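You operate a simulated robot arm through the tools that you are given. There is no shell and no other tool.

You run a simulated robot arm. Do the job below in one go: nothing can be reset, and whatever is moved stays where it is left.

## Task
Torque the tall tower's four bolts crosswise to the card's figure.
Fine: blue, green, yellow, orange in turn, with the wrench of that figure; lay it back on its peg.

The check looks at the end state, three seconds after you hand in, the way a careful person would. Anything else that was tipped, shoved, dropped, spilled or broken makes it a failure.

## Robot
A 5-joint arm with a two-finger parallel gripper, fixed in place. Base frame: the origin is at the foot of the arm, x ahead of it, y to its left, z up; the work surface is at about z = 740. Units: mm, degrees, N and s.
It reaches about 1134 mm from its shoulder. Its first joint turns from -149.0 to 149.0 degrees. Payload 1.57 kg.
The TCP is the grasp point between the finger pads, 30 mm short of the fingertips. In the tool frame z runs along the fingers and y along their closing line. The gripper opens to 110 mm. The fingers are 24 mm wide and 12 mm thick; the gripper's body (48 by 112 mm) begins 78 mm behind the TCP.
Orientation is that of the tool frame in the base frame, as a unit quaternion [x, y, z, w]. With the fingers straight down and closing along the base's y, the tool's x points along the base's -x, its y along +y and its z along -z.

## Interface
- The arm moves only by the tool step_arm. Its argument "targets" is a list that holds one entry, the list of rows, each a list of 7 numbers: the shift along the tool's x, y, z in units of 400 mm (1.0 is 400 mm), then the turn, a rotation vector about the tool's x, y, z in units of 180 degrees (1.0 is 180 degrees), then the opening, from 0 (shut) to 1 (fully open). In form: [[[dx, dy, dz, ax, ay, az, hand], ...]]. A call has 1 to 20 rows; each row is the pose to reach, as a shift and turn from the pose commanded when the call began, along the tool's axes at that moment. A call with a number of a shift or a turn outside -1 to 1 is refused whole. Each row takes 0.2 s and may step no farther than 50 mm and 8.6 degrees from the row before; otherwise, or with a gripper value out of range, the whole call is refused. A pose out of reach is approached as far as the arm can. The call stops where the force on the tool passes 40 N (or 10 N more than at its start, if that is more) or the arm is blocked; 0.2 s more then pass. The fingers move at their own pace (about 72 mm/s each) and stop on an object; they squeeze with about 22 N. The grip force told is the motor's: it shows also when the fingers shut on nothing. Time passes only in rows, and 0.2 s behind the last, so rows that repeat a pose let the fingers close. It gives the time, the measured TCP pose, the force on the tool (base axes), the opening and the grip force at its end, in the units of the frame above (readings bear some noise), with the torque about the TCP (base axes, N m) and any sound that the robot's microphone picked up, and new pictures: "views" is both (left out), scene, wrist or none.
- Cameras (640 x 400 px; columns grow to the right, rows downward): "scene" is fixed at [211.2, 636.6, 1522]; the picture's right is [-0.53, -0.85, 0.00], its down [-0.64, 0.41, -0.65] and it looks along [0.55, -0.35, -0.76] (base axes); focal length 366 px, centre (320, 200). "wrist" rides on the gripper at [70, 16, -141] in the tool frame; the picture's right is [-0.23, 0.97, 0.00], its down [-0.86, -0.20, -0.48] and it looks along [-0.47, -0.11, 0.88] (tool axes); focal length 222 px, centre (320, 200). There is no depth. A picture from a camera that has moved, and an enlarged one, comes with that camera's place and axes in the base frame and with its lens. The place of the scene camera against the robot may be out by one fixed shift of up to 18 mm in any direction.
- raise_lower(by): slides the trunk up (or, below 0, down) by that many mm; the arm rides with it, the base frame stays. It gives what a move gives, with no picture.
- zoom(camera, box): a new picture of the part [left, top, right, bottom] of that camera's present view, enlarged. It takes no simulated time.
- job_done(): hands the job in; it is judged then, once.

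Places have to be worked out from the pictures, the camera data and where the tool is seen. Open the gripper and draw the arm clear of the work before you hand the job in, unless the task says otherwise.

The tools are called after "Request:" as name(argument=value, ...) on one line, values as JSON. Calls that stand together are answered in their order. step_arm: Moves the arm, as the interface text tells. Its arguments: {"type":"object","properties":{"targets":{"type":"array","items":{"type":"array","items":{"type":"array","items":{"type":"number"}}}},"views":{"type":"string","enum":["both","scene","wrist","none"]}},"required":["targets"]} The other tools are called the same way: raise_lower (by) slides the trunk up or down; zoom (camera, box) takes an enlarged picture of a part of a camera's view; job_done () hands the job in.

At the start:

```text
t: 0.0
tool_pos: [736.0, 355.3, 1104.4]
tcp_rot: [0.0, 1.0, 0.0, 0.0]
wrist_force: [0.7, 0.1, 0.7]
ft_torque: [-0.04, -0.03, 0.03]
gripper_width: 109.9
finger_force: 0.1
trunk travel left (down, up): [-838.0, 132.0]
```

scene: 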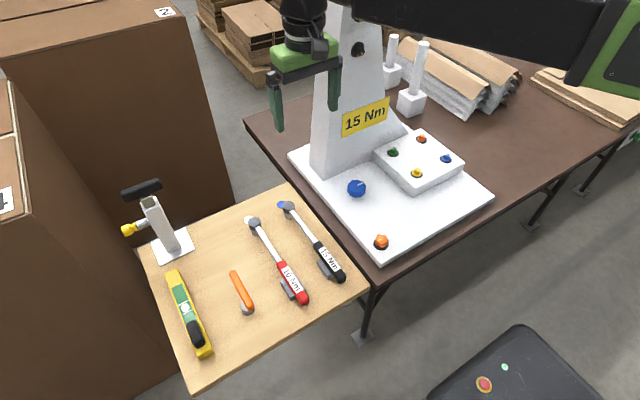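
wrist: 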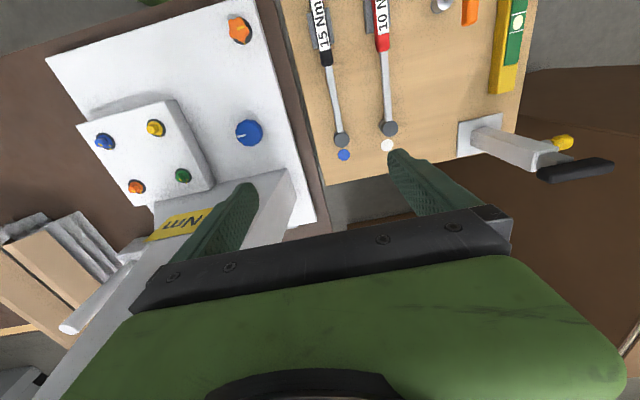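

The pictures show a bench with a white fixture (tall column with the "15 Nm" card, a raised block with four coloured bolts) and a board carrying two wrenches. I'll enlarge several parts to understand what's there.

Request:
zoom(camera="scene", box=[280, 90, 500, 260])

Request:
zoom(camera="scene", box=[120, 170, 370, 370])

Request:
zoom(camera="wrist", box=[40, 0, 320, 250])

Request:
zoom(camera="wrist", box=[280, 0, 620, 200])

Request:
zoom(camera="scene", box=[360, 0, 640, 150])

```text
2.35 times, centred on (390, 175) of scene
camera zoom: at [211.2, 636.6, 1522.0], right [-0.53, -0.85, 0.0], down [-0.64, 0.41, -0.65], along [0.55, -0.35, -0.76], focal length 860 px, centre (155, 259)
```

zoom: 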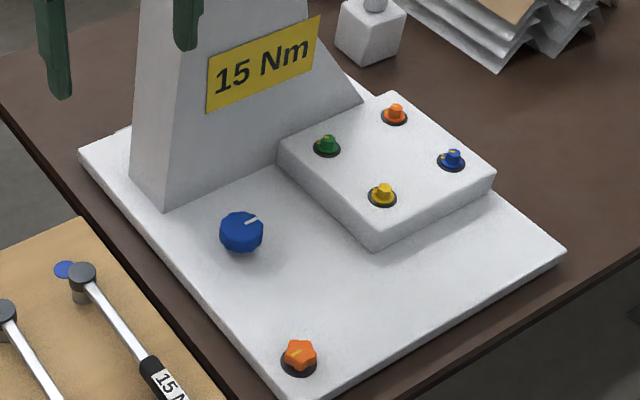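

```text
2.00 times, centred on (245, 270) of scene
camera zoom: at [211.2, 636.6, 1522.0], right [-0.53, -0.85, 0.0], down [-0.64, 0.41, -0.65], along [0.55, -0.35, -0.76], focal length 731 px, centre (470, 60)
```

zoom: 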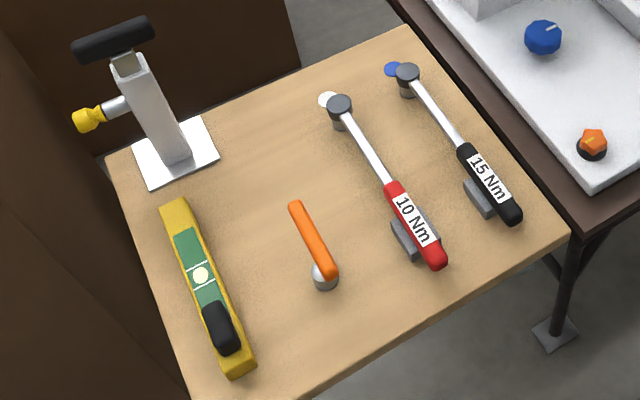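

```text
1.60 times, centred on (180, 125) of wrist
camera zoom: at [666.3, 370.3, 1245.4], right [0.23, 0.97, 0.0], down [0.86, -0.2, 0.48], along [0.47, -0.11, -0.88], focal length 355 px, centre (544, 320)
```

zoom: 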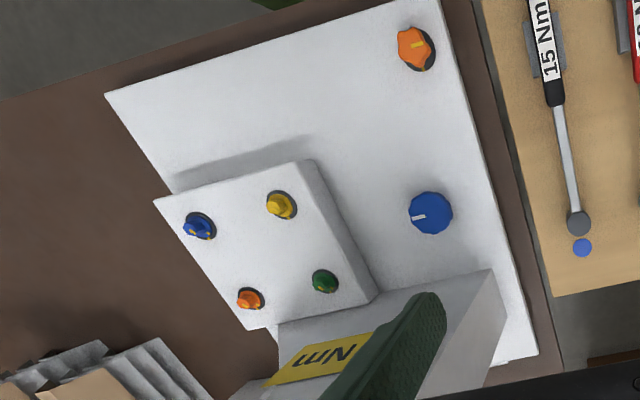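

```text
1.88 times, centred on (450, 100) of wrist
camera zoom: at [666.3, 370.3, 1245.4], right [0.23, 0.97, 0.0], down [0.86, -0.2, 0.48], along [0.47, -0.11, -0.88], focal length 418 px, centre (75, 388)
```

zoom: 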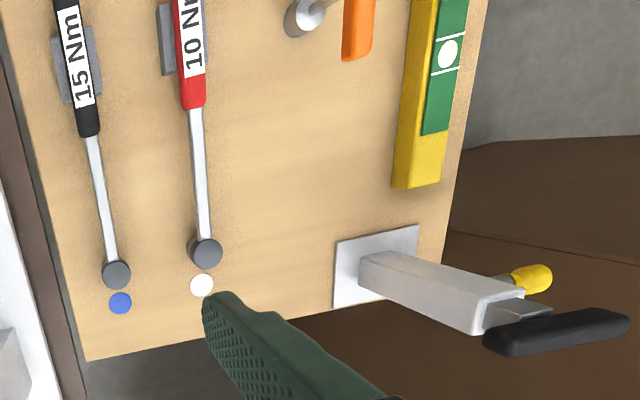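

```text
2.29 times, centred on (500, 75) of scene
camera zoom: at [211.2, 636.6, 1522.0], right [-0.53, -0.85, 0.0], down [-0.64, 0.41, -0.65], along [0.55, -0.35, -0.76], focal length 835 px, centre (-91, 486)
```

zoom: 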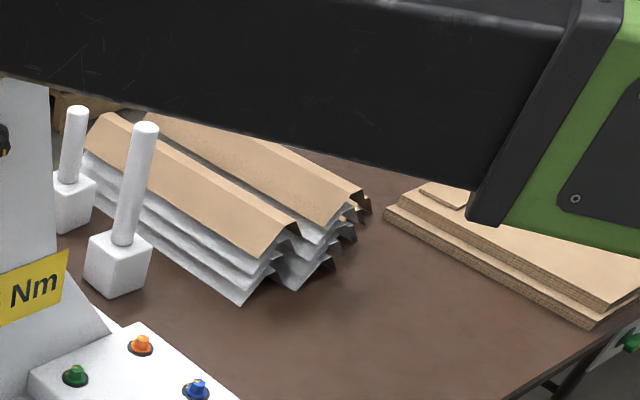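

The tower's card reads 15 Nm, and its foot block carries four bolts: blue and green are diagonal, as are yellow and orange. The black 15 Nm wrench lies roughly along x at y≈389, with its head near x≈780. I'll bring the wrist camera closer to the wrench head and its peg.

Request:
step_arm(targets=[[[0.03, 0.035, 0.09, 0, 0, 0, 1], [0.06, 0.07, 0.18, 0, 0, 0, 1], [0.09, 0.105, 0.27, 0, 0, 0, 1], [0.115, 0.14, 0.36, 0, 0, 0, 1], [0.115, 0.14, 0.36, 0, 0, 0, 1]]], views="both")

```text
t: 1.2
tool_pos: [689.6, 408.6, 1104.1]
tcp_rot: [0.0, 1.0, 0.0, 0.0]
wrist_force: [-0.9, -0.3, 0.4]
ft_torque: [0.03, -0.02, 0.02]
gripper_width: 110.1
finger_force: 0.1
out of reach, approached as far as the arm can: row 1, 2, 3, 4, 5
trunk travel left (down, up): [-838.0, 132.0]
camera wrist: at [620.2, 424.3, 1245.4], right [0.23, 0.97, 0.0], down [0.85, -0.2, 0.48], along [0.47, -0.11, -0.88], focal length 222 px, centre (320, 200)
```

scene: 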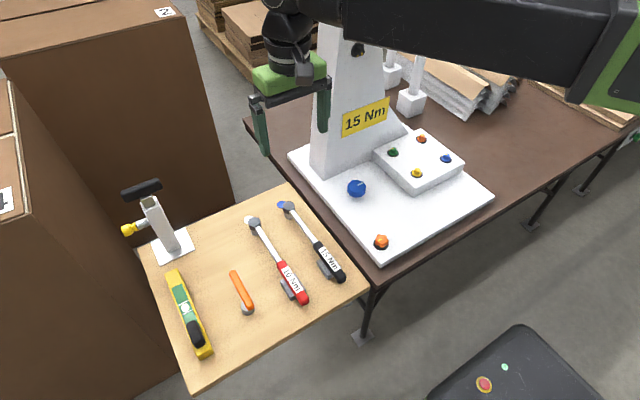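
wrist: 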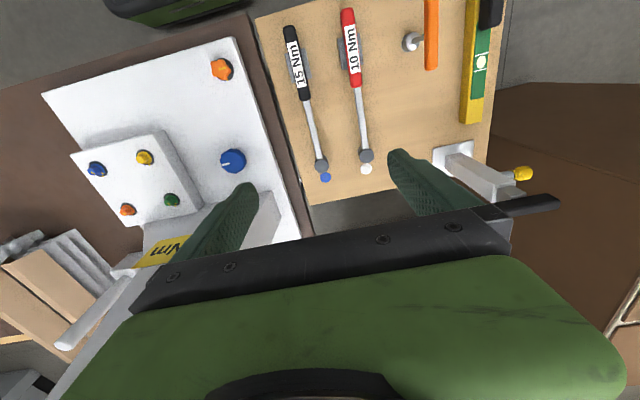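

The arm held its height because lower poses are out of reach with the trunk this high. I'll lower the trunk so the arm can work nearer the table; nothing is under the hand here at z≈954.

Request:
raise_lower(by=-150)

```text
t: 3.0
tool_pos: [689.6, 407.6, 955.2]
tcp_rot: [0.0, 1.0, 0.0, 0.0]
wrist_force: [0.7, -0.5, -0.3]
ft_torque: [0.0, 0.0, 0.01]
gripper_width: 110.1
finger_force: 0.1
trunk travel left (down, up): [-688.0, 282.0]
```

The tool is now at z≈955, roughly (690, 408). I'll hold here to get new pictures and confirm the commanded pose is in reach.

Request:
step_arm(targets=[[[0, 0, 0, 0, 0, 0, 1]]], views="both")

Request:
zoom(camera="wrist", box=[200, 0, 420, 180])

```text
t: 3.4
tool_pos: [689.9, 408.7, 954.2]
tcp_rot: [0.001, 1.0, 0.0, 0.0]
wrist_force: [0.3, -0.3, 0.6]
ft_torque: [-0.03, -0.01, 0.0]
gripper_width: 110.2
finger_force: 0.2
trunk travel left (down, up): [-688.0, 282.0]
camera wrist: at [620.4, 424.1, 1095.4], right [0.23, 0.97, 0.0], down [0.86, -0.2, 0.48], along [0.47, -0.11, -0.88], focal length 222 px, centre (320, 200)
```

scene: 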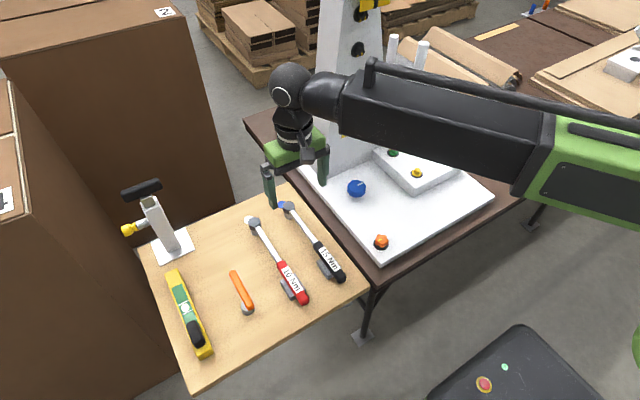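
wrist: 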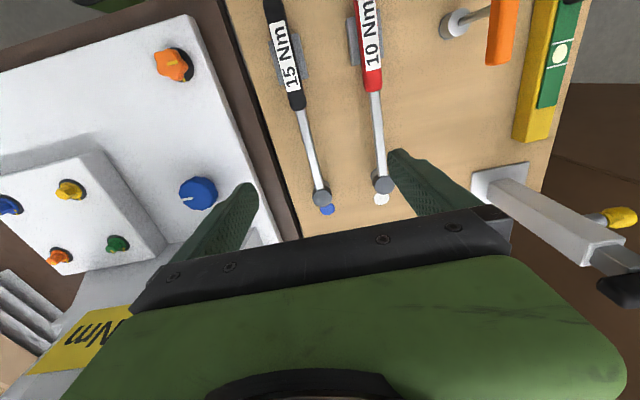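

```text
2.22 times, centred on (310, 90) of wrist
camera zoom: at [620.4, 424.1, 1095.4], right [0.23, 0.97, 0.0], down [0.86, -0.2, 0.48], along [0.47, -0.11, -0.88], focal length 494 px, centre (342, 444)
```

zoom: 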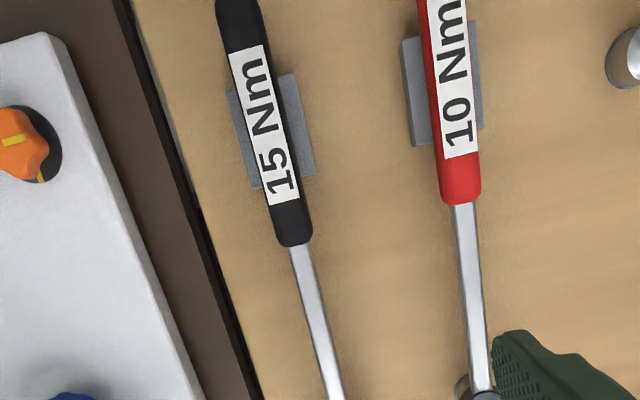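

The picture shows more of the surroundings now. I'll enlarge the tower's top and the far right, in case there's a second tower or another card.

Request:
zoom(camera="scene", box=[300, 0, 460, 100])

Request:
zoom(camera="scene", box=[480, 0, 640, 100])

Request:
zoom(camera="scene", box=[220, 170, 380, 310])

Request:
zoom(camera="wrist", box=[240, 120, 420, 240])

Request:
zoom(camera="wrist", box=[0, 150, 180, 280])

```text
4.00 times, centred on (380, 50) of scene
camera zoom: at [211.2, 636.6, 1522.0], right [-0.53, -0.85, 0.0], down [-0.64, 0.41, -0.65], along [0.55, -0.35, -0.76], focal length 1462 px, centre (80, 800)
```

zoom: 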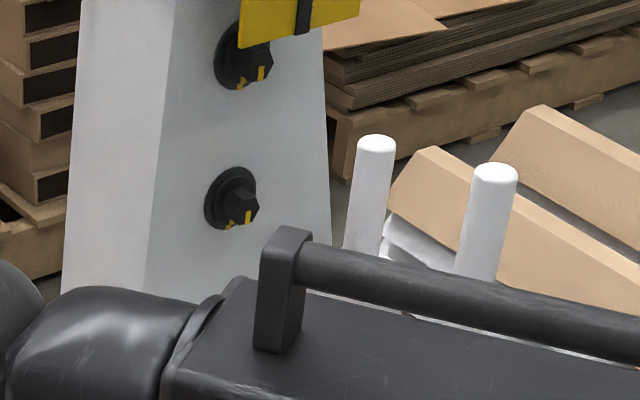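

```text
4.00 times, centred on (560, 50) of scene
camera zoom: at [211.2, 636.6, 1522.0], right [-0.53, -0.85, 0.0], down [-0.64, 0.41, -0.65], along [0.55, -0.35, -0.76], focal length 1462 px, centre (-640, 800)
```

zoom: 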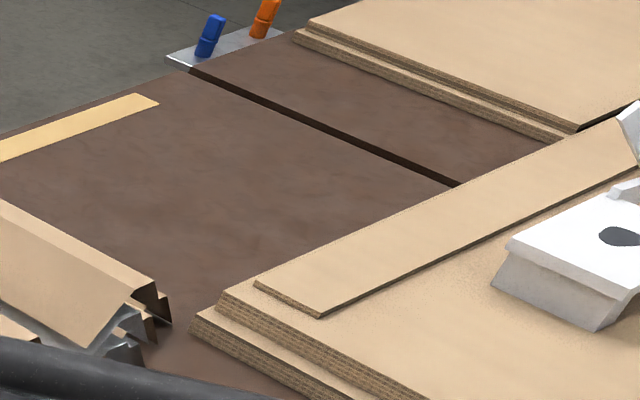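

```text
2.86 times, centred on (300, 240) of scene
camera zoom: at [211.2, 636.6, 1522.0], right [-0.53, -0.85, 0.0], down [-0.64, 0.41, -0.65], along [0.55, -0.35, -0.76], focal length 1044 px, centre (377, 86)
```

zoom: 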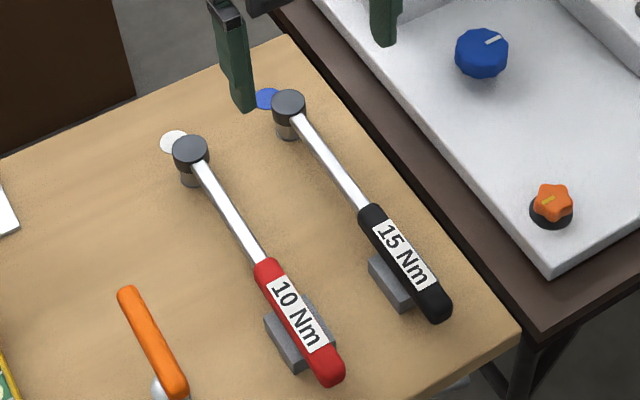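

```text
3.33 times, centred on (330, 180) of wrist
camera zoom: at [620.4, 424.1, 1095.4], right [0.23, 0.97, 0.0], down [0.86, -0.2, 0.48], along [0.47, -0.11, -0.88], focal length 740 px, centre (287, 267)
```

zoom: 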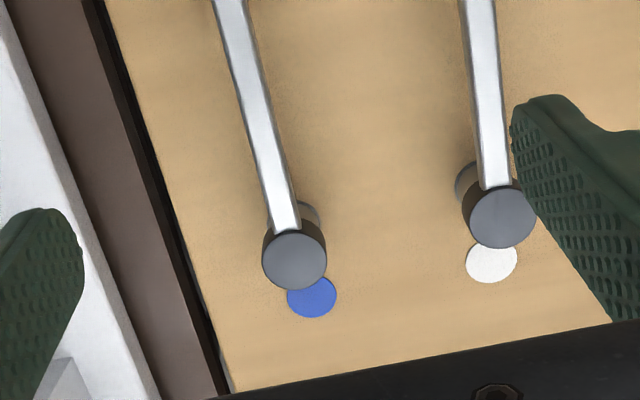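

```text
3.08 times, centred on (90, 215) of wrist
camera zoom: at [620.4, 424.1, 1095.4], right [0.23, 0.97, 0.0], down [0.86, -0.2, 0.48], along [0.47, -0.11, -0.88], focal length 684 px, centre (1028, 154)
```

zoom: 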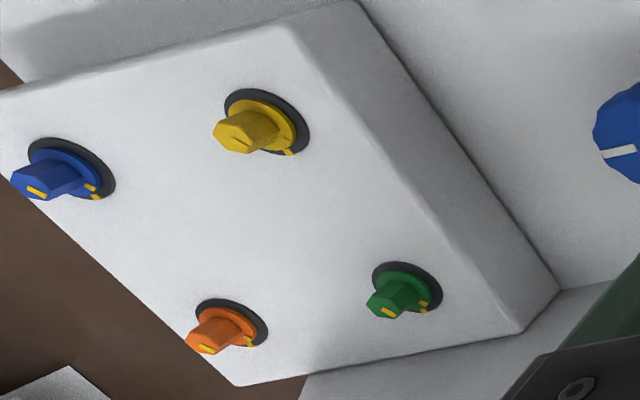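

From two wrist views I get the 15 Nm wrench's head top at about (785, 389, 781), its handle running along −x to about x=532, and the cradle at x≈567–617. Next I'll move over the foot block to measure the four bolts from above, keeping well short of the tower (x≳820).

Request:
step_arm(targets=[[[0.015, -0.11, 0, 0, 0, 0, 1], [0.03, -0.22, 0, 0, 0, 0, 1], [0.045, -0.33, 0, 0, 0, 0, 1], [0.06, -0.44, 0, 0, 0, 0, 1], [0.075, -0.55, 0, 0, 0, 0, 1], [0.09, -0.66, 0, 0, 0, 0, 1], [0.105, -0.77, 0, 0, 0, 0, 1], [0.115, -0.88, 0, 0, 0, 0, 1], [0.1275, -0.995, 0, 0, 0, 0, 1], [0.1275, -0.995, 0, 0, 0, 0, 1]]], views="both")

Request:
zoom(camera="wrist", box=[200, 60, 440, 220])

```text
t: 5.5
tool_pos: [638.8, 11.2, 954.6]
tcp_rot: [-0.001, 1.0, 0.0, 0.0]
wrist_force: [0.4, -0.5, -0.4]
ft_torque: [0.0, -0.02, 0.02]
gripper_width: 110.1
finger_force: 0.0
trunk travel left (down, up): [-688.0, 282.0]
camera wrist: at [569.8, 26.4, 1095.4], right [0.23, 0.97, 0.0], down [0.86, -0.2, 0.48], along [0.47, -0.11, -0.88], focal length 222 px, centre (320, 200)
```

scene: 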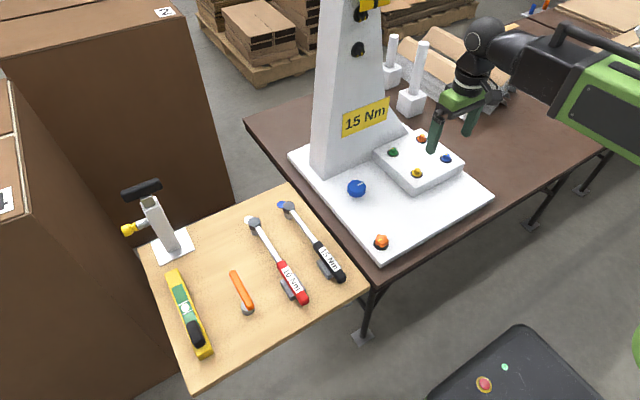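
wrist: 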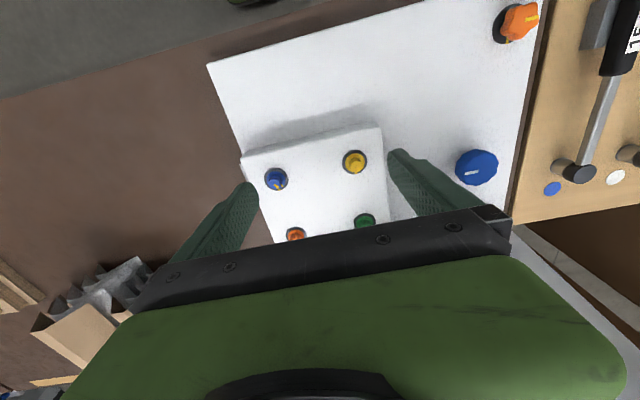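

```text
2.50 times, centred on (320, 140) of wrist
camera zoom: at [569.8, 26.4, 1095.4], right [0.23, 0.97, 0.0], down [0.86, -0.2, 0.48], along [0.47, -0.11, -0.88], focal length 555 px, centre (320, 350)
```

zoom: 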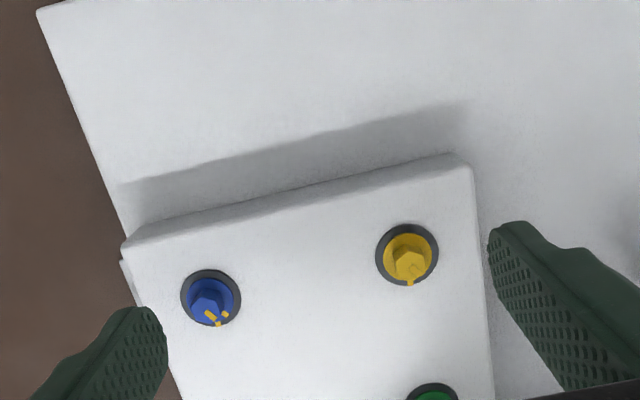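

Blue and yellow are in view, but the gripper hides green and orange. I'll draw back 80 mm along −x to see all four bolts.

Request:
step_arm(targets=[[[0.1, 0, 0, 0, 0, 0, 1], [0.2, 0, 0, 0, 0, 0, 1], [0.2, 0, 0, 0, 0, 0, 1]]], views="wrist")

Request:
zoom(camera="wrist", box=[200, 80, 440, 230])

```text
t: 6.3
tool_pos: [574.0, 10.3, 955.9]
tcp_rot: [0.0, 1.0, 0.0, -0.001]
wrist_force: [0.0, -0.1, -0.4]
ft_torque: [0.0, -0.02, 0.0]
gripper_width: 110.0
finger_force: 0.0
out of reach, approached as far as the arm can: row 2, 3
trunk travel left (down, up): [-688.0, 282.0]
camera wrist: at [504.3, 26.5, 1095.6], right [0.23, 0.97, 0.0], down [0.86, -0.2, 0.48], along [0.46, -0.11, -0.88], focal length 222 px, centre (320, 200)
```

wrist: 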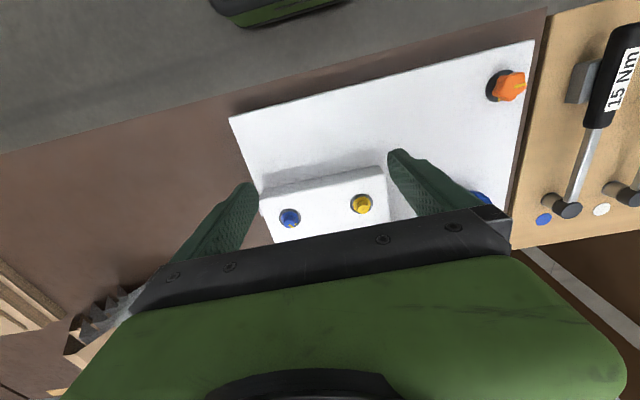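

```text
2.67 times, centred on (320, 155) of wrist
camera zoom: at [504.3, 26.5, 1095.6], right [0.23, 0.97, 0.0], down [0.86, -0.2, 0.48], along [0.46, -0.11, -0.88], focal length 592 px, centre (320, 320)
```

zoom: 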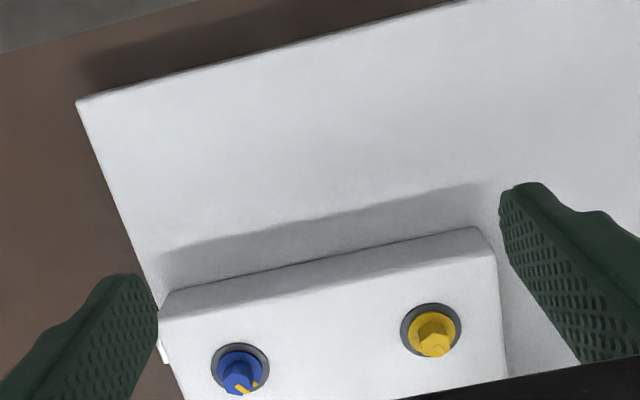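

The objects slide under the gripper when I retreat, and the arm hit its inner reach limit near x=574. I'll move forward to x≈730 instead, still about 90 mm short of the tower, to see all four bolts.

Request:
step_arm(targets=[[[-0.1, 0, 0, 0, 0, 0, 1], [-0.2, 0, 0, 0, 0, 0, 1], [-0.3, 0, 0, 0, 0, 0, 1], [-0.38, 0, 0, 0, 0, 0, 1], [-0.38, 0, 0, 0, 0, 0, 1]]], views="both")

Request:
zoom(camera="wrist", box=[180, 60, 420, 220])

```text
t: 7.5
tool_pos: [725.5, 11.5, 954.9]
tcp_rot: [0.0, 1.0, 0.001, -0.001]
wrist_force: [0.1, 0.5, 0.2]
ft_torque: [0.01, -0.01, 0.02]
gripper_width: 109.8
finger_force: 0.0
trunk travel left (down, up): [-688.0, 282.0]
camera wrist: at [656.3, 26.3, 1095.4], right [0.23, 0.97, 0.0], down [0.85, -0.2, 0.48], along [0.47, -0.11, -0.88], focal length 222 px, centre (320, 200)
```

scene: 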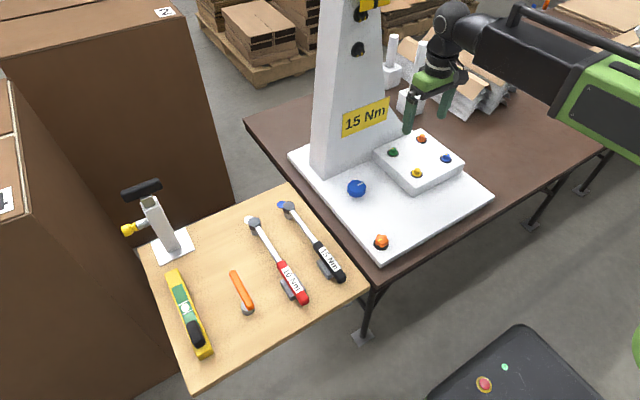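
wrist: 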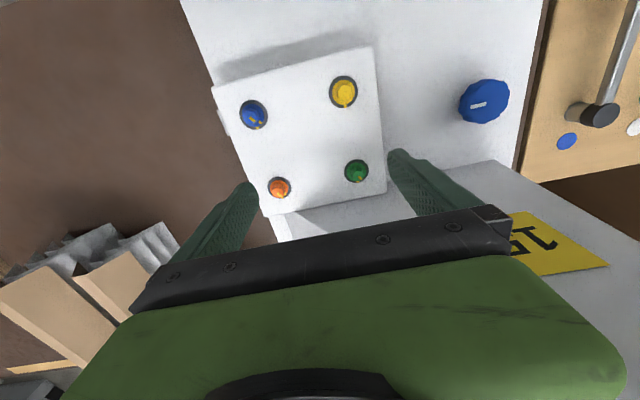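

```text
2.50 times, centred on (300, 140) of wrist
camera zoom: at [656.3, 26.3, 1095.4], right [0.23, 0.97, 0.0], down [0.85, -0.2, 0.48], along [0.47, -0.11, -0.88], focal length 555 px, centre (370, 350)
```

zoom: 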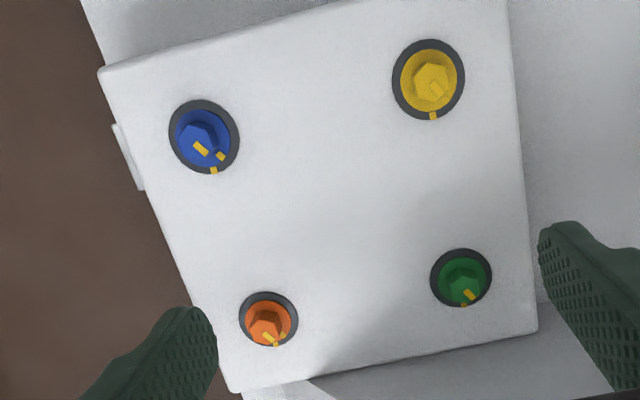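

From two views, the bolt washers are at z≈812: blue (675, −60), yellow (675, 49), green (775, 49) and orange (775, −61). Before leaving, I'll enlarge each bolt to record its marks and hex orientation.

Request:
zoom(camera="wrist", box=[232, 90, 280, 140])

Request:
zoom(camera="wrist", box=[320, 66, 368, 116])

Request:
zoom(camera="wrist", box=[332, 146, 380, 196])

Request:
zoom(camera="wrist", box=[255, 163, 303, 213])

Request:
zoom(camera="scene", box=[370, 110, 480, 200])

Request:
zoom(camera="scene", box=[235, 190, 355, 290])

```text
8.00 times, centred on (256, 115) of wrist
camera zoom: at [656.3, 26.3, 1095.4], right [0.23, 0.97, 0.0], down [0.85, -0.2, 0.48], along [0.47, -0.11, -0.88], focal length 1777 px, centre (832, 880)
```

zoom: 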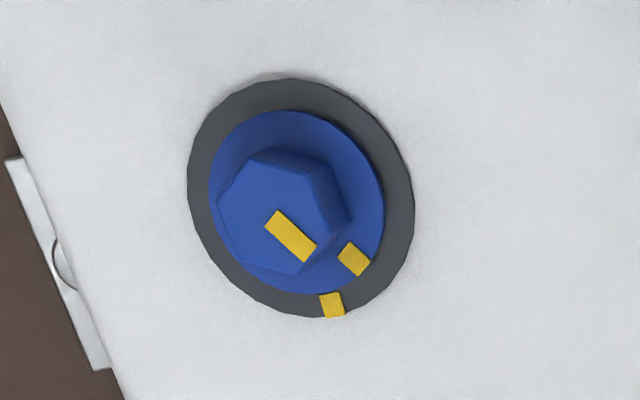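

```text
8.00 times, centred on (344, 91) of wrist
camera zoom: at [656.3, 26.3, 1095.4], right [0.23, 0.97, 0.0], down [0.85, -0.2, 0.48], along [0.47, -0.11, -0.88], focal length 1777 px, centre (128, 1072)
```

zoom: 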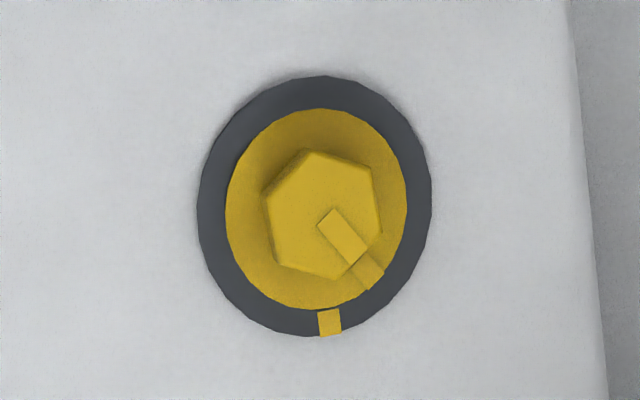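

```text
8.00 times, centred on (356, 171) of wrist
camera zoom: at [656.3, 26.3, 1095.4], right [0.23, 0.97, 0.0], down [0.85, -0.2, 0.48], along [0.47, -0.11, -0.88], focal length 1777 px, centre (32, 432)
```

zoom: 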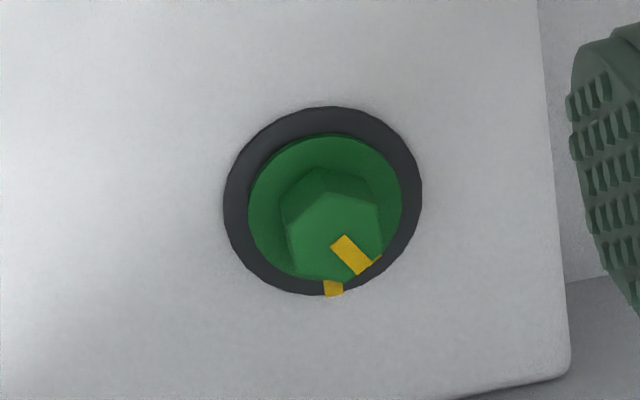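

```text
8.00 times, centred on (279, 188) of wrist
camera zoom: at [656.3, 26.3, 1095.4], right [0.23, 0.97, 0.0], down [0.85, -0.2, 0.48], along [0.47, -0.11, -0.88], focal length 1777 px, centre (648, 296)
```

zoom: 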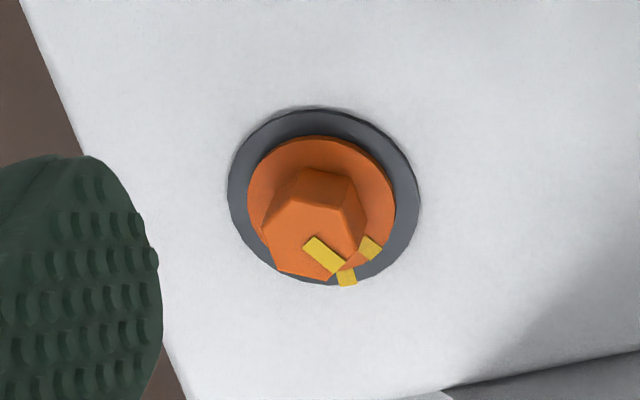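

```text
4.44 times, centred on (425, 155) of scene
camera zoom: at [211.2, 636.6, 1522.0], right [-0.53, -0.85, 0.0], down [-0.64, 0.41, -0.65], along [0.55, -0.35, -0.76], focal length 1624 px, centre (-147, 400)
```

zoom: 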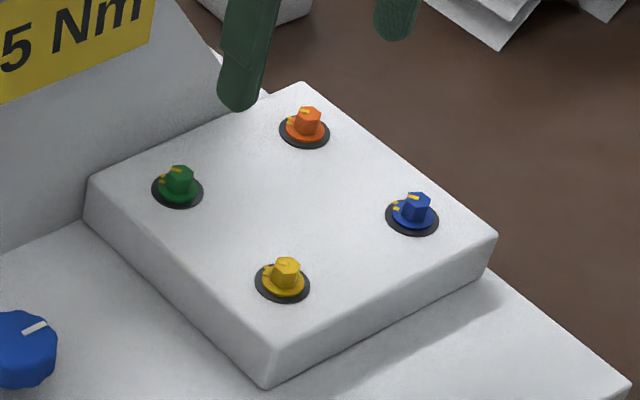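

```text
4.00 times, centred on (295, 240) of scene
camera zoom: at [211.2, 636.6, 1522.0], right [-0.53, -0.85, 0.0], down [-0.64, 0.41, -0.65], along [0.55, -0.35, -0.76], focal length 1462 px, centre (420, 40)
```

zoom: 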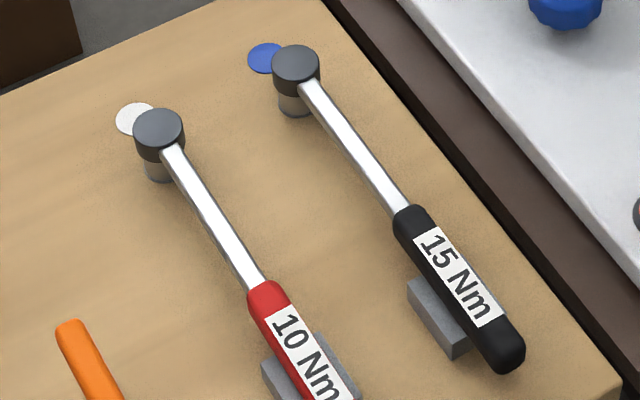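

Each bolt's mark sits about 28° counter-clockwise of its washer mark (which points to +x), so each should need roughly a 28° clockwise turn. I'll return to the wrench side at this height, stopping above the handle's end.

Request:
step_arm(targets=[[[0.05, 0.105, 0, 0, 0, 0, 1], [0.1, 0.21, 0, 0, 0, 0, 1], [0.15, 0.315, 0, 0, 0, 0, 1], [0.2, 0.42, 0, 0, 0, 0, 1], [0.25, 0.525, 0, 0, 0, 0, 0.8], [0.3, 0.63, 0, 0, 0, 0, 0.6], [0.345, 0.735, 0, 0, 0, 0, 0.6], [0.395, 0.84, 0, 0, 0, 0, 0.6], [0.44, 0.95, 0, 0, 0, 0, 0.6], [0.44, 0.95, 0, 0, 0, 0, 0.6]]], views="both")

```text
t: 9.8
tool_pos: [550.1, 391.7, 954.6]
tcp_rot: [0.0, 1.0, 0.0, 0.0]
wrist_force: [0.0, -0.2, 0.3]
ft_torque: [-0.04, 0.01, 0.0]
gripper_width: 66.0
finger_force: 0.0
trunk travel left (down, up): [-688.0, 282.0]
camera wrist: at [479.6, 407.7, 1095.4], right [0.23, 0.97, 0.0], down [0.85, -0.2, 0.48], along [0.47, -0.11, -0.88], focal length 222 px, centre (320, 200)
```

scene: 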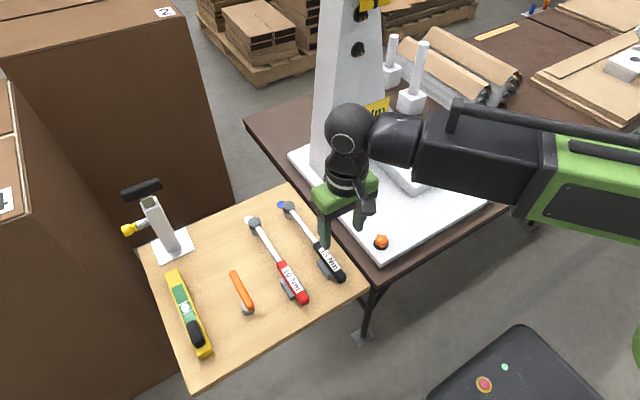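
wrist: 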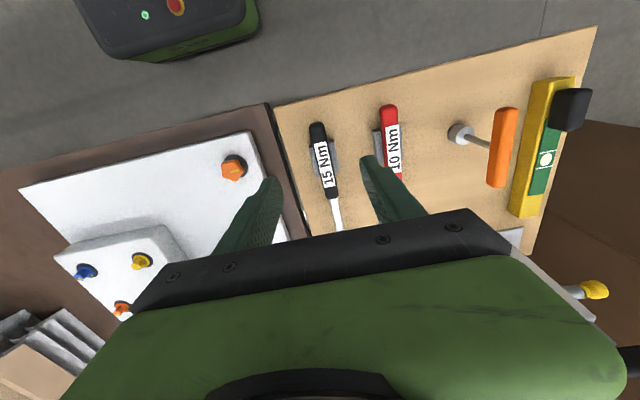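

The hand is above the handle end. I'll enlarge the handle to measure its end and the cradle precisely.

Request:
zoom(camera="wrist", box=[260, 100, 420, 240])

Request:
zoom(camera="scene", box=[260, 190, 380, 290])

```text
2.86 times, centred on (340, 170) of wrist
camera zoom: at [479.6, 407.7, 1095.4], right [0.23, 0.97, 0.0], down [0.85, -0.2, 0.48], along [0.47, -0.11, -0.88], focal length 635 px, centre (263, 286)
```

zoom: 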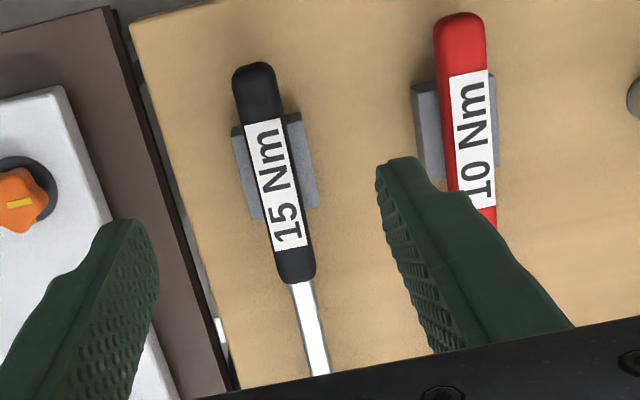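

```text
4.00 times, centred on (320, 240) of scene
camera zoom: at [211.2, 636.6, 1522.0], right [-0.53, -0.85, 0.0], down [-0.64, 0.41, -0.65], along [0.55, -0.35, -0.76], focal length 1462 px, centre (320, 40)
```

zoom: 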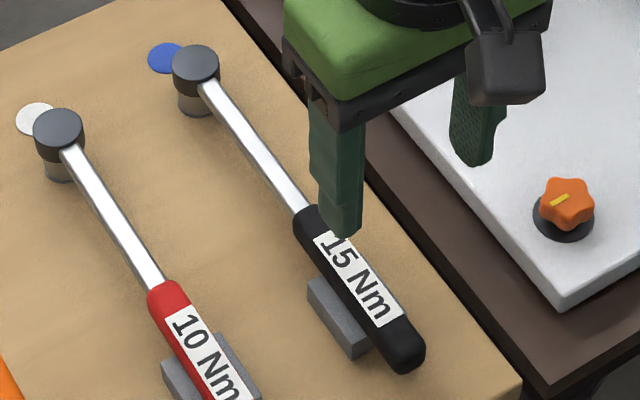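

The handle end is at x≈530 with its axis at y≈389, z≈769, and the cradle starts at x≈563. I'll grip the end at about x=546; first I'll lower the trunk 100 mm to bring that height comfortably within reach.

Request:
raise_lower(by=-100)

```text
t: 11.1
tool_pos: [548.9, 391.0, 854.1]
tcp_rot: [0.0, 1.0, 0.0, 0.001]
wrist_force: [0.4, -0.4, 0.5]
ft_torque: [0.01, 0.02, 0.01]
gripper_width: 65.8
finger_force: 0.2
trunk travel left (down, up): [-588.0, 382.0]
```

I'm at (549, 391, 854). I'll descend to about z=802 with small x/y corrections and look before going around the handle.

Request:
step_arm(targets=[[[0.005, -0.003, 0.065, 0, 0, 0, 0.5], [0.0085, -0.006, 0.13, 0, 0, 0, 0.5], [0.0085, -0.006, 0.13, 0, 0, 0, 0.5]]], views="both")

Request:
zoom(camera="scene", box=[270, 200, 390, 300])

Request:
zoom(camera="wrist", box=[220, 60, 440, 240])

```text
t: 11.9
tool_pos: [549.6, 390.6, 855.1]
tcp_rot: [0.0, 1.0, -0.001, -0.001]
wrist_force: [-0.4, -0.9, -0.3]
ft_torque: [0.0, 0.0, -0.01]
gripper_width: 54.9
finger_force: 0.0
out of reach, approached as far as the arm can: row 1, 2, 3
trunk travel left (down, up): [-588.0, 382.0]
camera wrist: at [479.9, 407.2, 995.4], right [0.23, 0.97, 0.0], down [0.85, -0.2, 0.48], along [0.47, -0.11, -0.88], focal length 222 px, centre (320, 200)
```

scene: 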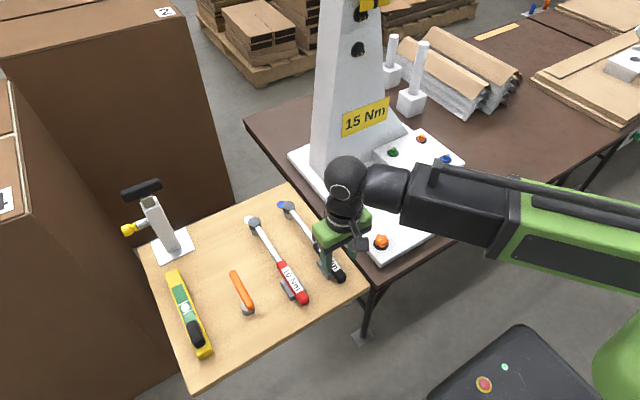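
wrist: 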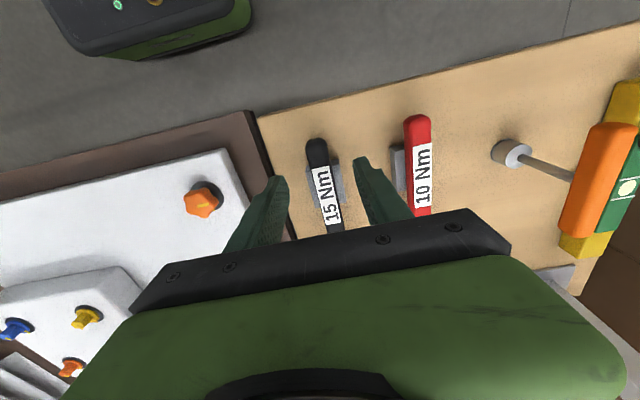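

```text
4.00 times, centred on (330, 250) of scene
camera zoom: at [211.2, 636.6, 1522.0], right [-0.53, -0.85, 0.0], down [-0.64, 0.41, -0.65], along [0.55, -0.35, -0.76], focal length 1462 px, centre (280, 0)
```

zoom: 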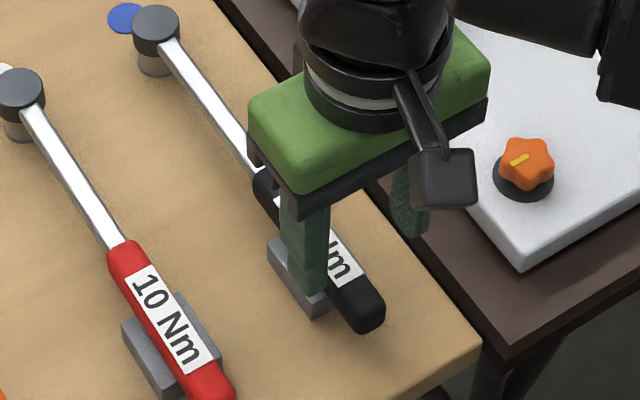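

```text
2.22 times, centred on (330, 150) of wrist
camera zoom: at [479.9, 407.2, 995.4], right [0.23, 0.97, 0.0], down [0.85, -0.2, 0.48], along [0.47, -0.11, -0.88], focal length 494 px, centre (298, 311)
```

zoom: 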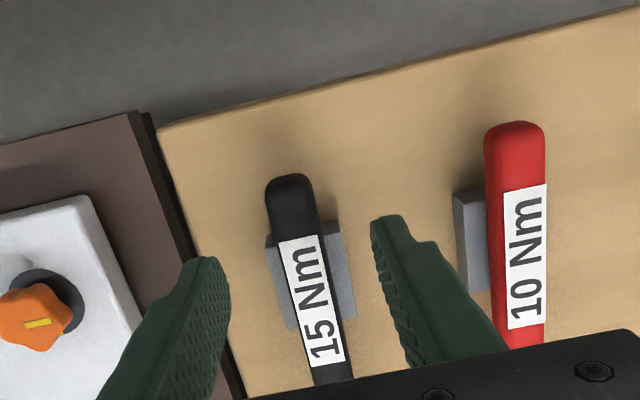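

The arm refused to go lower even here, so the limit isn't simply distance. I'll probe it: up 40 mm, then back and 6 mm lower, staying well clear of everything.

Request:
step_arm(targets=[[[0, 0, -0.1, 0, 0, 0, 0.5], [0, 0, -0.1, 0, 0, 0, 0.5]]], views="none")

Request:
step_arm(targets=[[[0, 0, 0.1, 0, 0, 0, 0.5], [0, 0, 0.115, 0, 0, 0, 0.5]]], views="none")

```text
t: 12.5
tool_pos: [549.4, 390.7, 854.5]
tcp_rot: [0.0, 1.0, 0.0, 0.0]
wrist_force: [0.4, 0.6, 0.1]
ft_torque: [0.0, 0.01, -0.01]
gripper_width: 55.1
finger_force: 0.1
out of reach, approached as far as the arm can: row 1, 2
trunk travel left (down, up): [-588.0, 382.0]
```

```text
t: 13.1
tool_pos: [549.2, 391.8, 854.8]
tcp_rot: [-0.001, 1.0, 0.0, 0.0]
wrist_force: [-0.1, 1.1, -0.1]
ft_torque: [-0.06, 0.0, 0.02]
gripper_width: 55.0
finger_force: 0.0
out of reach, approached as far as the arm can: row 1, 2
trunk travel left (down, up): [-588.0, 382.0]
```

Neither up nor down is possible with the arm itself, so with the tool vertical only the trunk sets the height. I'll trim x/y to (546, 389) with the arm, then use the trunk to descend.

Request:
step_arm(targets=[[[0.0085, -0.006, 0, 0, 0, 0, 0.5], [0.0085, -0.006, 0, 0, 0, 0, 0.5]]], views="none")

Request:
raise_lower(by=-55)

Request:
zoom(camera="scene", box=[270, 200, 390, 300])

Request:
zoom(camera="wrist", box=[220, 60, 440, 240])

```text
t: 13.7
tool_pos: [545.3, 388.9, 855.5]
tcp_rot: [0.0, 1.0, 0.0, 0.0]
wrist_force: [0.7, 0.6, -0.6]
ft_torque: [-0.04, -0.03, -0.05]
gripper_width: 55.0
finger_force: 0.1
trunk travel left (down, up): [-588.0, 382.0]
```

```text
t: 14.6
tool_pos: [546.1, 389.4, 800.0]
tcp_rot: [0.0, 1.0, 0.0, 0.001]
wrist_force: [0.6, 0.2, 0.9]
ft_torque: [0.02, -0.02, -0.03]
gripper_width: 55.0
finger_force: 0.0
trunk travel left (down, up): [-533.0, 437.0]
```

```text
4.00 times, centred on (330, 250) of scene
camera zoom: at [211.2, 636.6, 1522.0], right [-0.53, -0.85, 0.0], down [-0.64, 0.41, -0.65], along [0.55, -0.35, -0.76], focal length 1462 px, centre (280, 0)
```

zoom: 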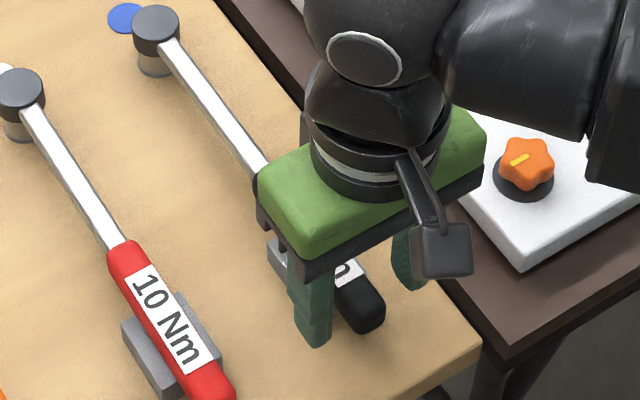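

```text
2.22 times, centred on (330, 150) of wrist
camera zoom: at [476.4, 404.9, 940.4], right [0.23, 0.97, 0.0], down [0.86, -0.2, 0.48], along [0.47, -0.11, -0.88], focal length 494 px, centre (298, 311)
```

zoom: 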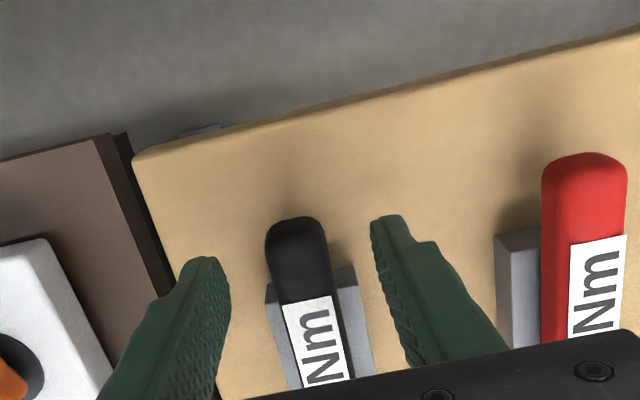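

The handle is centred between the open fingers, axis at y≈389.5. I'll lower another 20 mm so the pads straddle the handle, about 10 mm above the board.

Request:
raise_lower(by=-20)

Request:
step_arm(targets=[[[0, 0.001, 0, 0, 0, 0, 0.4], [0, 0.001, 0, 0, 0, 0, 0.3], [0, 0.001, 0, 0, 0, 0, 0.15], [0, 0.001, 0, 0, 0, 0, 0.0], [0, 0.001, 0, 0, 0, 0, 0.0]]], views="both")

```text
t: 15.3
tool_pos: [545.6, 389.2, 778.8]
tcp_rot: [0.001, 1.0, 0.0, -0.001]
wrist_force: [0.4, 0.3, -0.7]
ft_torque: [0.02, -0.02, 0.02]
gripper_width: 54.7
finger_force: 0.0
trunk travel left (down, up): [-513.0, 457.0]
```

```text
t: 16.5
tool_pos: [546.1, 390.1, 779.5]
tcp_rot: [0.0, 1.0, 0.0, 0.001]
wrist_force: [-0.1, 2.2, 1.4]
ft_torque: [0.01, -0.03, 0.05]
gripper_width: 22.0
finger_force: 21.5
trunk travel left (down, up): [-513.0, 457.0]
camera wrist: at [476.4, 405.4, 920.4], right [0.23, 0.97, 0.0], down [0.86, -0.2, 0.48], along [0.47, -0.11, -0.88], focal length 222 px, centre (320, 200)
```

scene: 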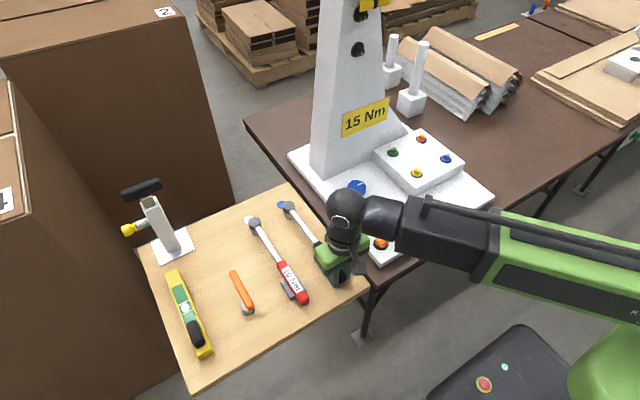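
wrist: 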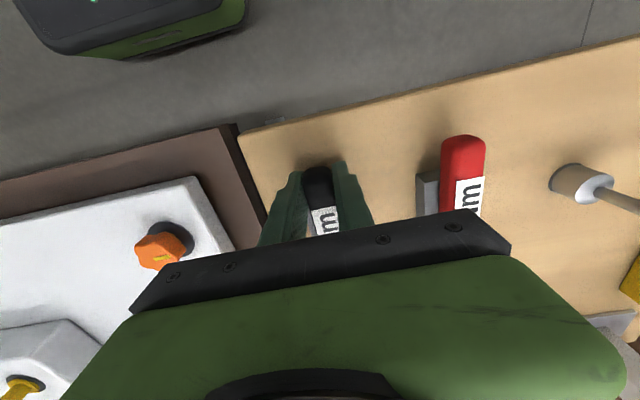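

The fingers have closed on the handle at 22 mm with 21.5 N. I'll lift 8 mm as a test and read the load and moment.

Request:
raise_lower(by=8)

Request:
zoom(camera="scene", box=[260, 180, 380, 290])

```text
t: 17.1
tool_pos: [546.0, 390.1, 786.9]
tcp_rot: [0.0, 1.0, 0.0, 0.0]
wrist_force: [-0.8, 0.1, -2.5]
ft_torque: [0.0, 0.28, 0.0]
gripper_width: 21.6
finger_force: 21.7
trunk travel left (down, up): [-521.0, 449.0]
```

```text
3.64 times, centred on (320, 235) of scene
camera zoom: at [211.2, 636.6, 1522.0], right [-0.53, -0.85, 0.0], down [-0.64, 0.41, -0.65], along [0.55, -0.35, -0.76], focal length 1329 px, centre (320, 73)
```

zoom: 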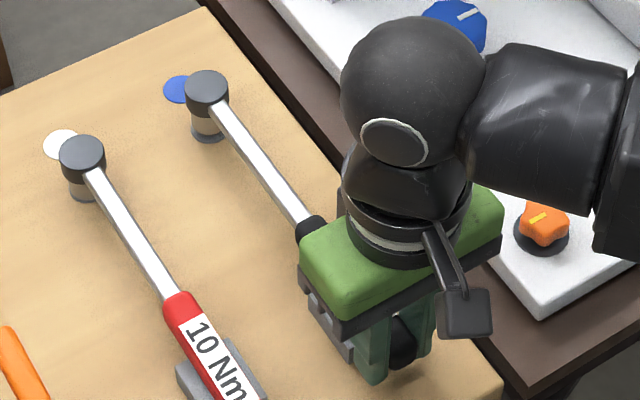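

The load is about 2.5 N with a 0.28 Nm moment, matching a freely held wrench. I'll lift 30 mm more to clear the peg and check whether the wrench stays level.

Request:
raise_lower(by=32)

Request:
zoom(camera="scene", box=[260, 170, 380, 280])

Request:
zoom(camera="scene", box=[265, 185, 315, 235])

```text
t: 17.9
tool_pos: [546.3, 390.3, 819.4]
tcp_rot: [0.0, 1.0, 0.0, 0.0]
wrist_force: [0.1, -0.1, -3.1]
ft_torque: [-0.01, 0.28, 0.03]
gripper_width: 21.8
finger_force: 22.1
trunk travel left (down, up): [-553.0, 417.0]
```

```text
3.64 times, centred on (320, 225) of scene
camera zoom: at [211.2, 636.6, 1522.0], right [-0.53, -0.85, 0.0], down [-0.64, 0.41, -0.65], along [0.55, -0.35, -0.76], focal length 1329 px, centre (320, 109)
```

zoom: 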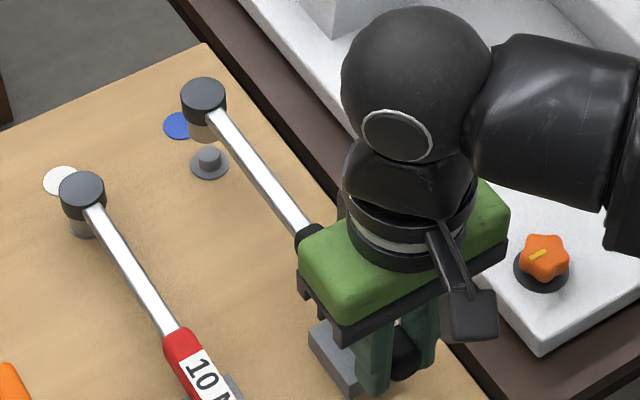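

```text
8.00 times, centred on (290, 210) of scene
camera zoom: at [211.2, 636.6, 1522.0], right [-0.53, -0.85, 0.0], down [-0.64, 0.41, -0.65], along [0.55, -0.35, -0.76], focal length 2924 px, centre (560, 120)
```

zoom: 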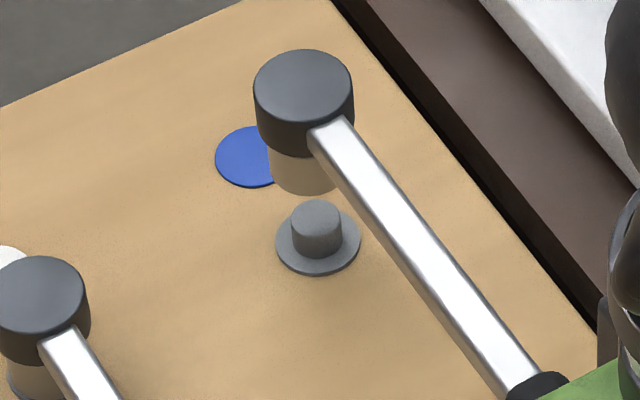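

The wrench is held level, and the peg is a round post on a small flange at about (785, 389). I'll raise to z≈900 so the socket clears the bolts (tops ≈828), then turn the wrench 90° counter-clockwise here, away from the tower.

Request:
raise_lower(by=80)

Request:
step_arm(targets=[[[0, 0, 0, 0, 0, -0.044, 0], [0, 0, 0, 0, 0, -0.088, 0], [0, 0, 0, 0, 0, -0.132, 0], [0, 0, 0, 0, 0, -0.176, 0], [0, 0, 0, 0, 0, -0.22, 0], [0, 0, 0, 0, 0, -0.264, 0], [0, 0, 0, 0, 0, -0.308, 0], [0, 0, 0, 0, 0, -0.352, 0], [0, 0, 0, 0, 0, -0.396, 0], [0, 0, 0, 0, 0, -0.44, 0], [0, 0, 0, 0, 0, -0.484, 0], [0, 0, 0, 0, 0, -0.489, 0], [0, 0, 0, 0, 0, -0.489, 0]]], views="both")

```text
t: 19.0
tool_pos: [545.6, 388.9, 900.1]
tcp_rot: [0.0, 1.0, 0.0, 0.0]
wrist_force: [-0.5, 0.1, -3.4]
ft_torque: [0.01, 0.3, 0.01]
gripper_width: 22.0
finger_force: 22.3
trunk travel left (down, up): [-633.0, 337.0]
```

```text
t: 21.8
tool_pos: [546.2, 388.9, 899.9]
tcp_rot: [-0.696, 0.718, 0.001, 0.001]
wrist_force: [0.0, 0.3, -2.7]
ft_torque: [-0.3, -0.04, 0.02]
gripper_width: 21.9
finger_force: 21.7
trunk travel left (down, up): [-633.0, 337.0]
camera wrist: at [528.0, 319.8, 1040.2], right [-0.97, 0.26, 0.0], down [0.23, 0.85, 0.48], along [0.12, 0.46, -0.88], focal length 222 px, centre (320, 200)
```

scene: 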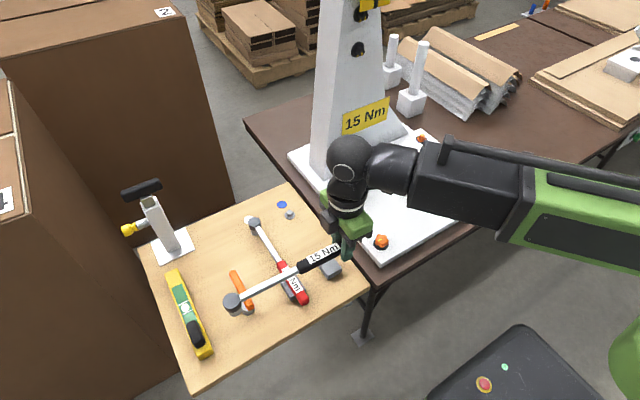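
wrist: 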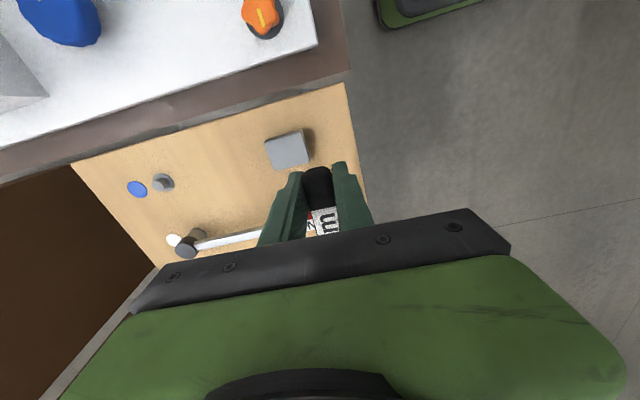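

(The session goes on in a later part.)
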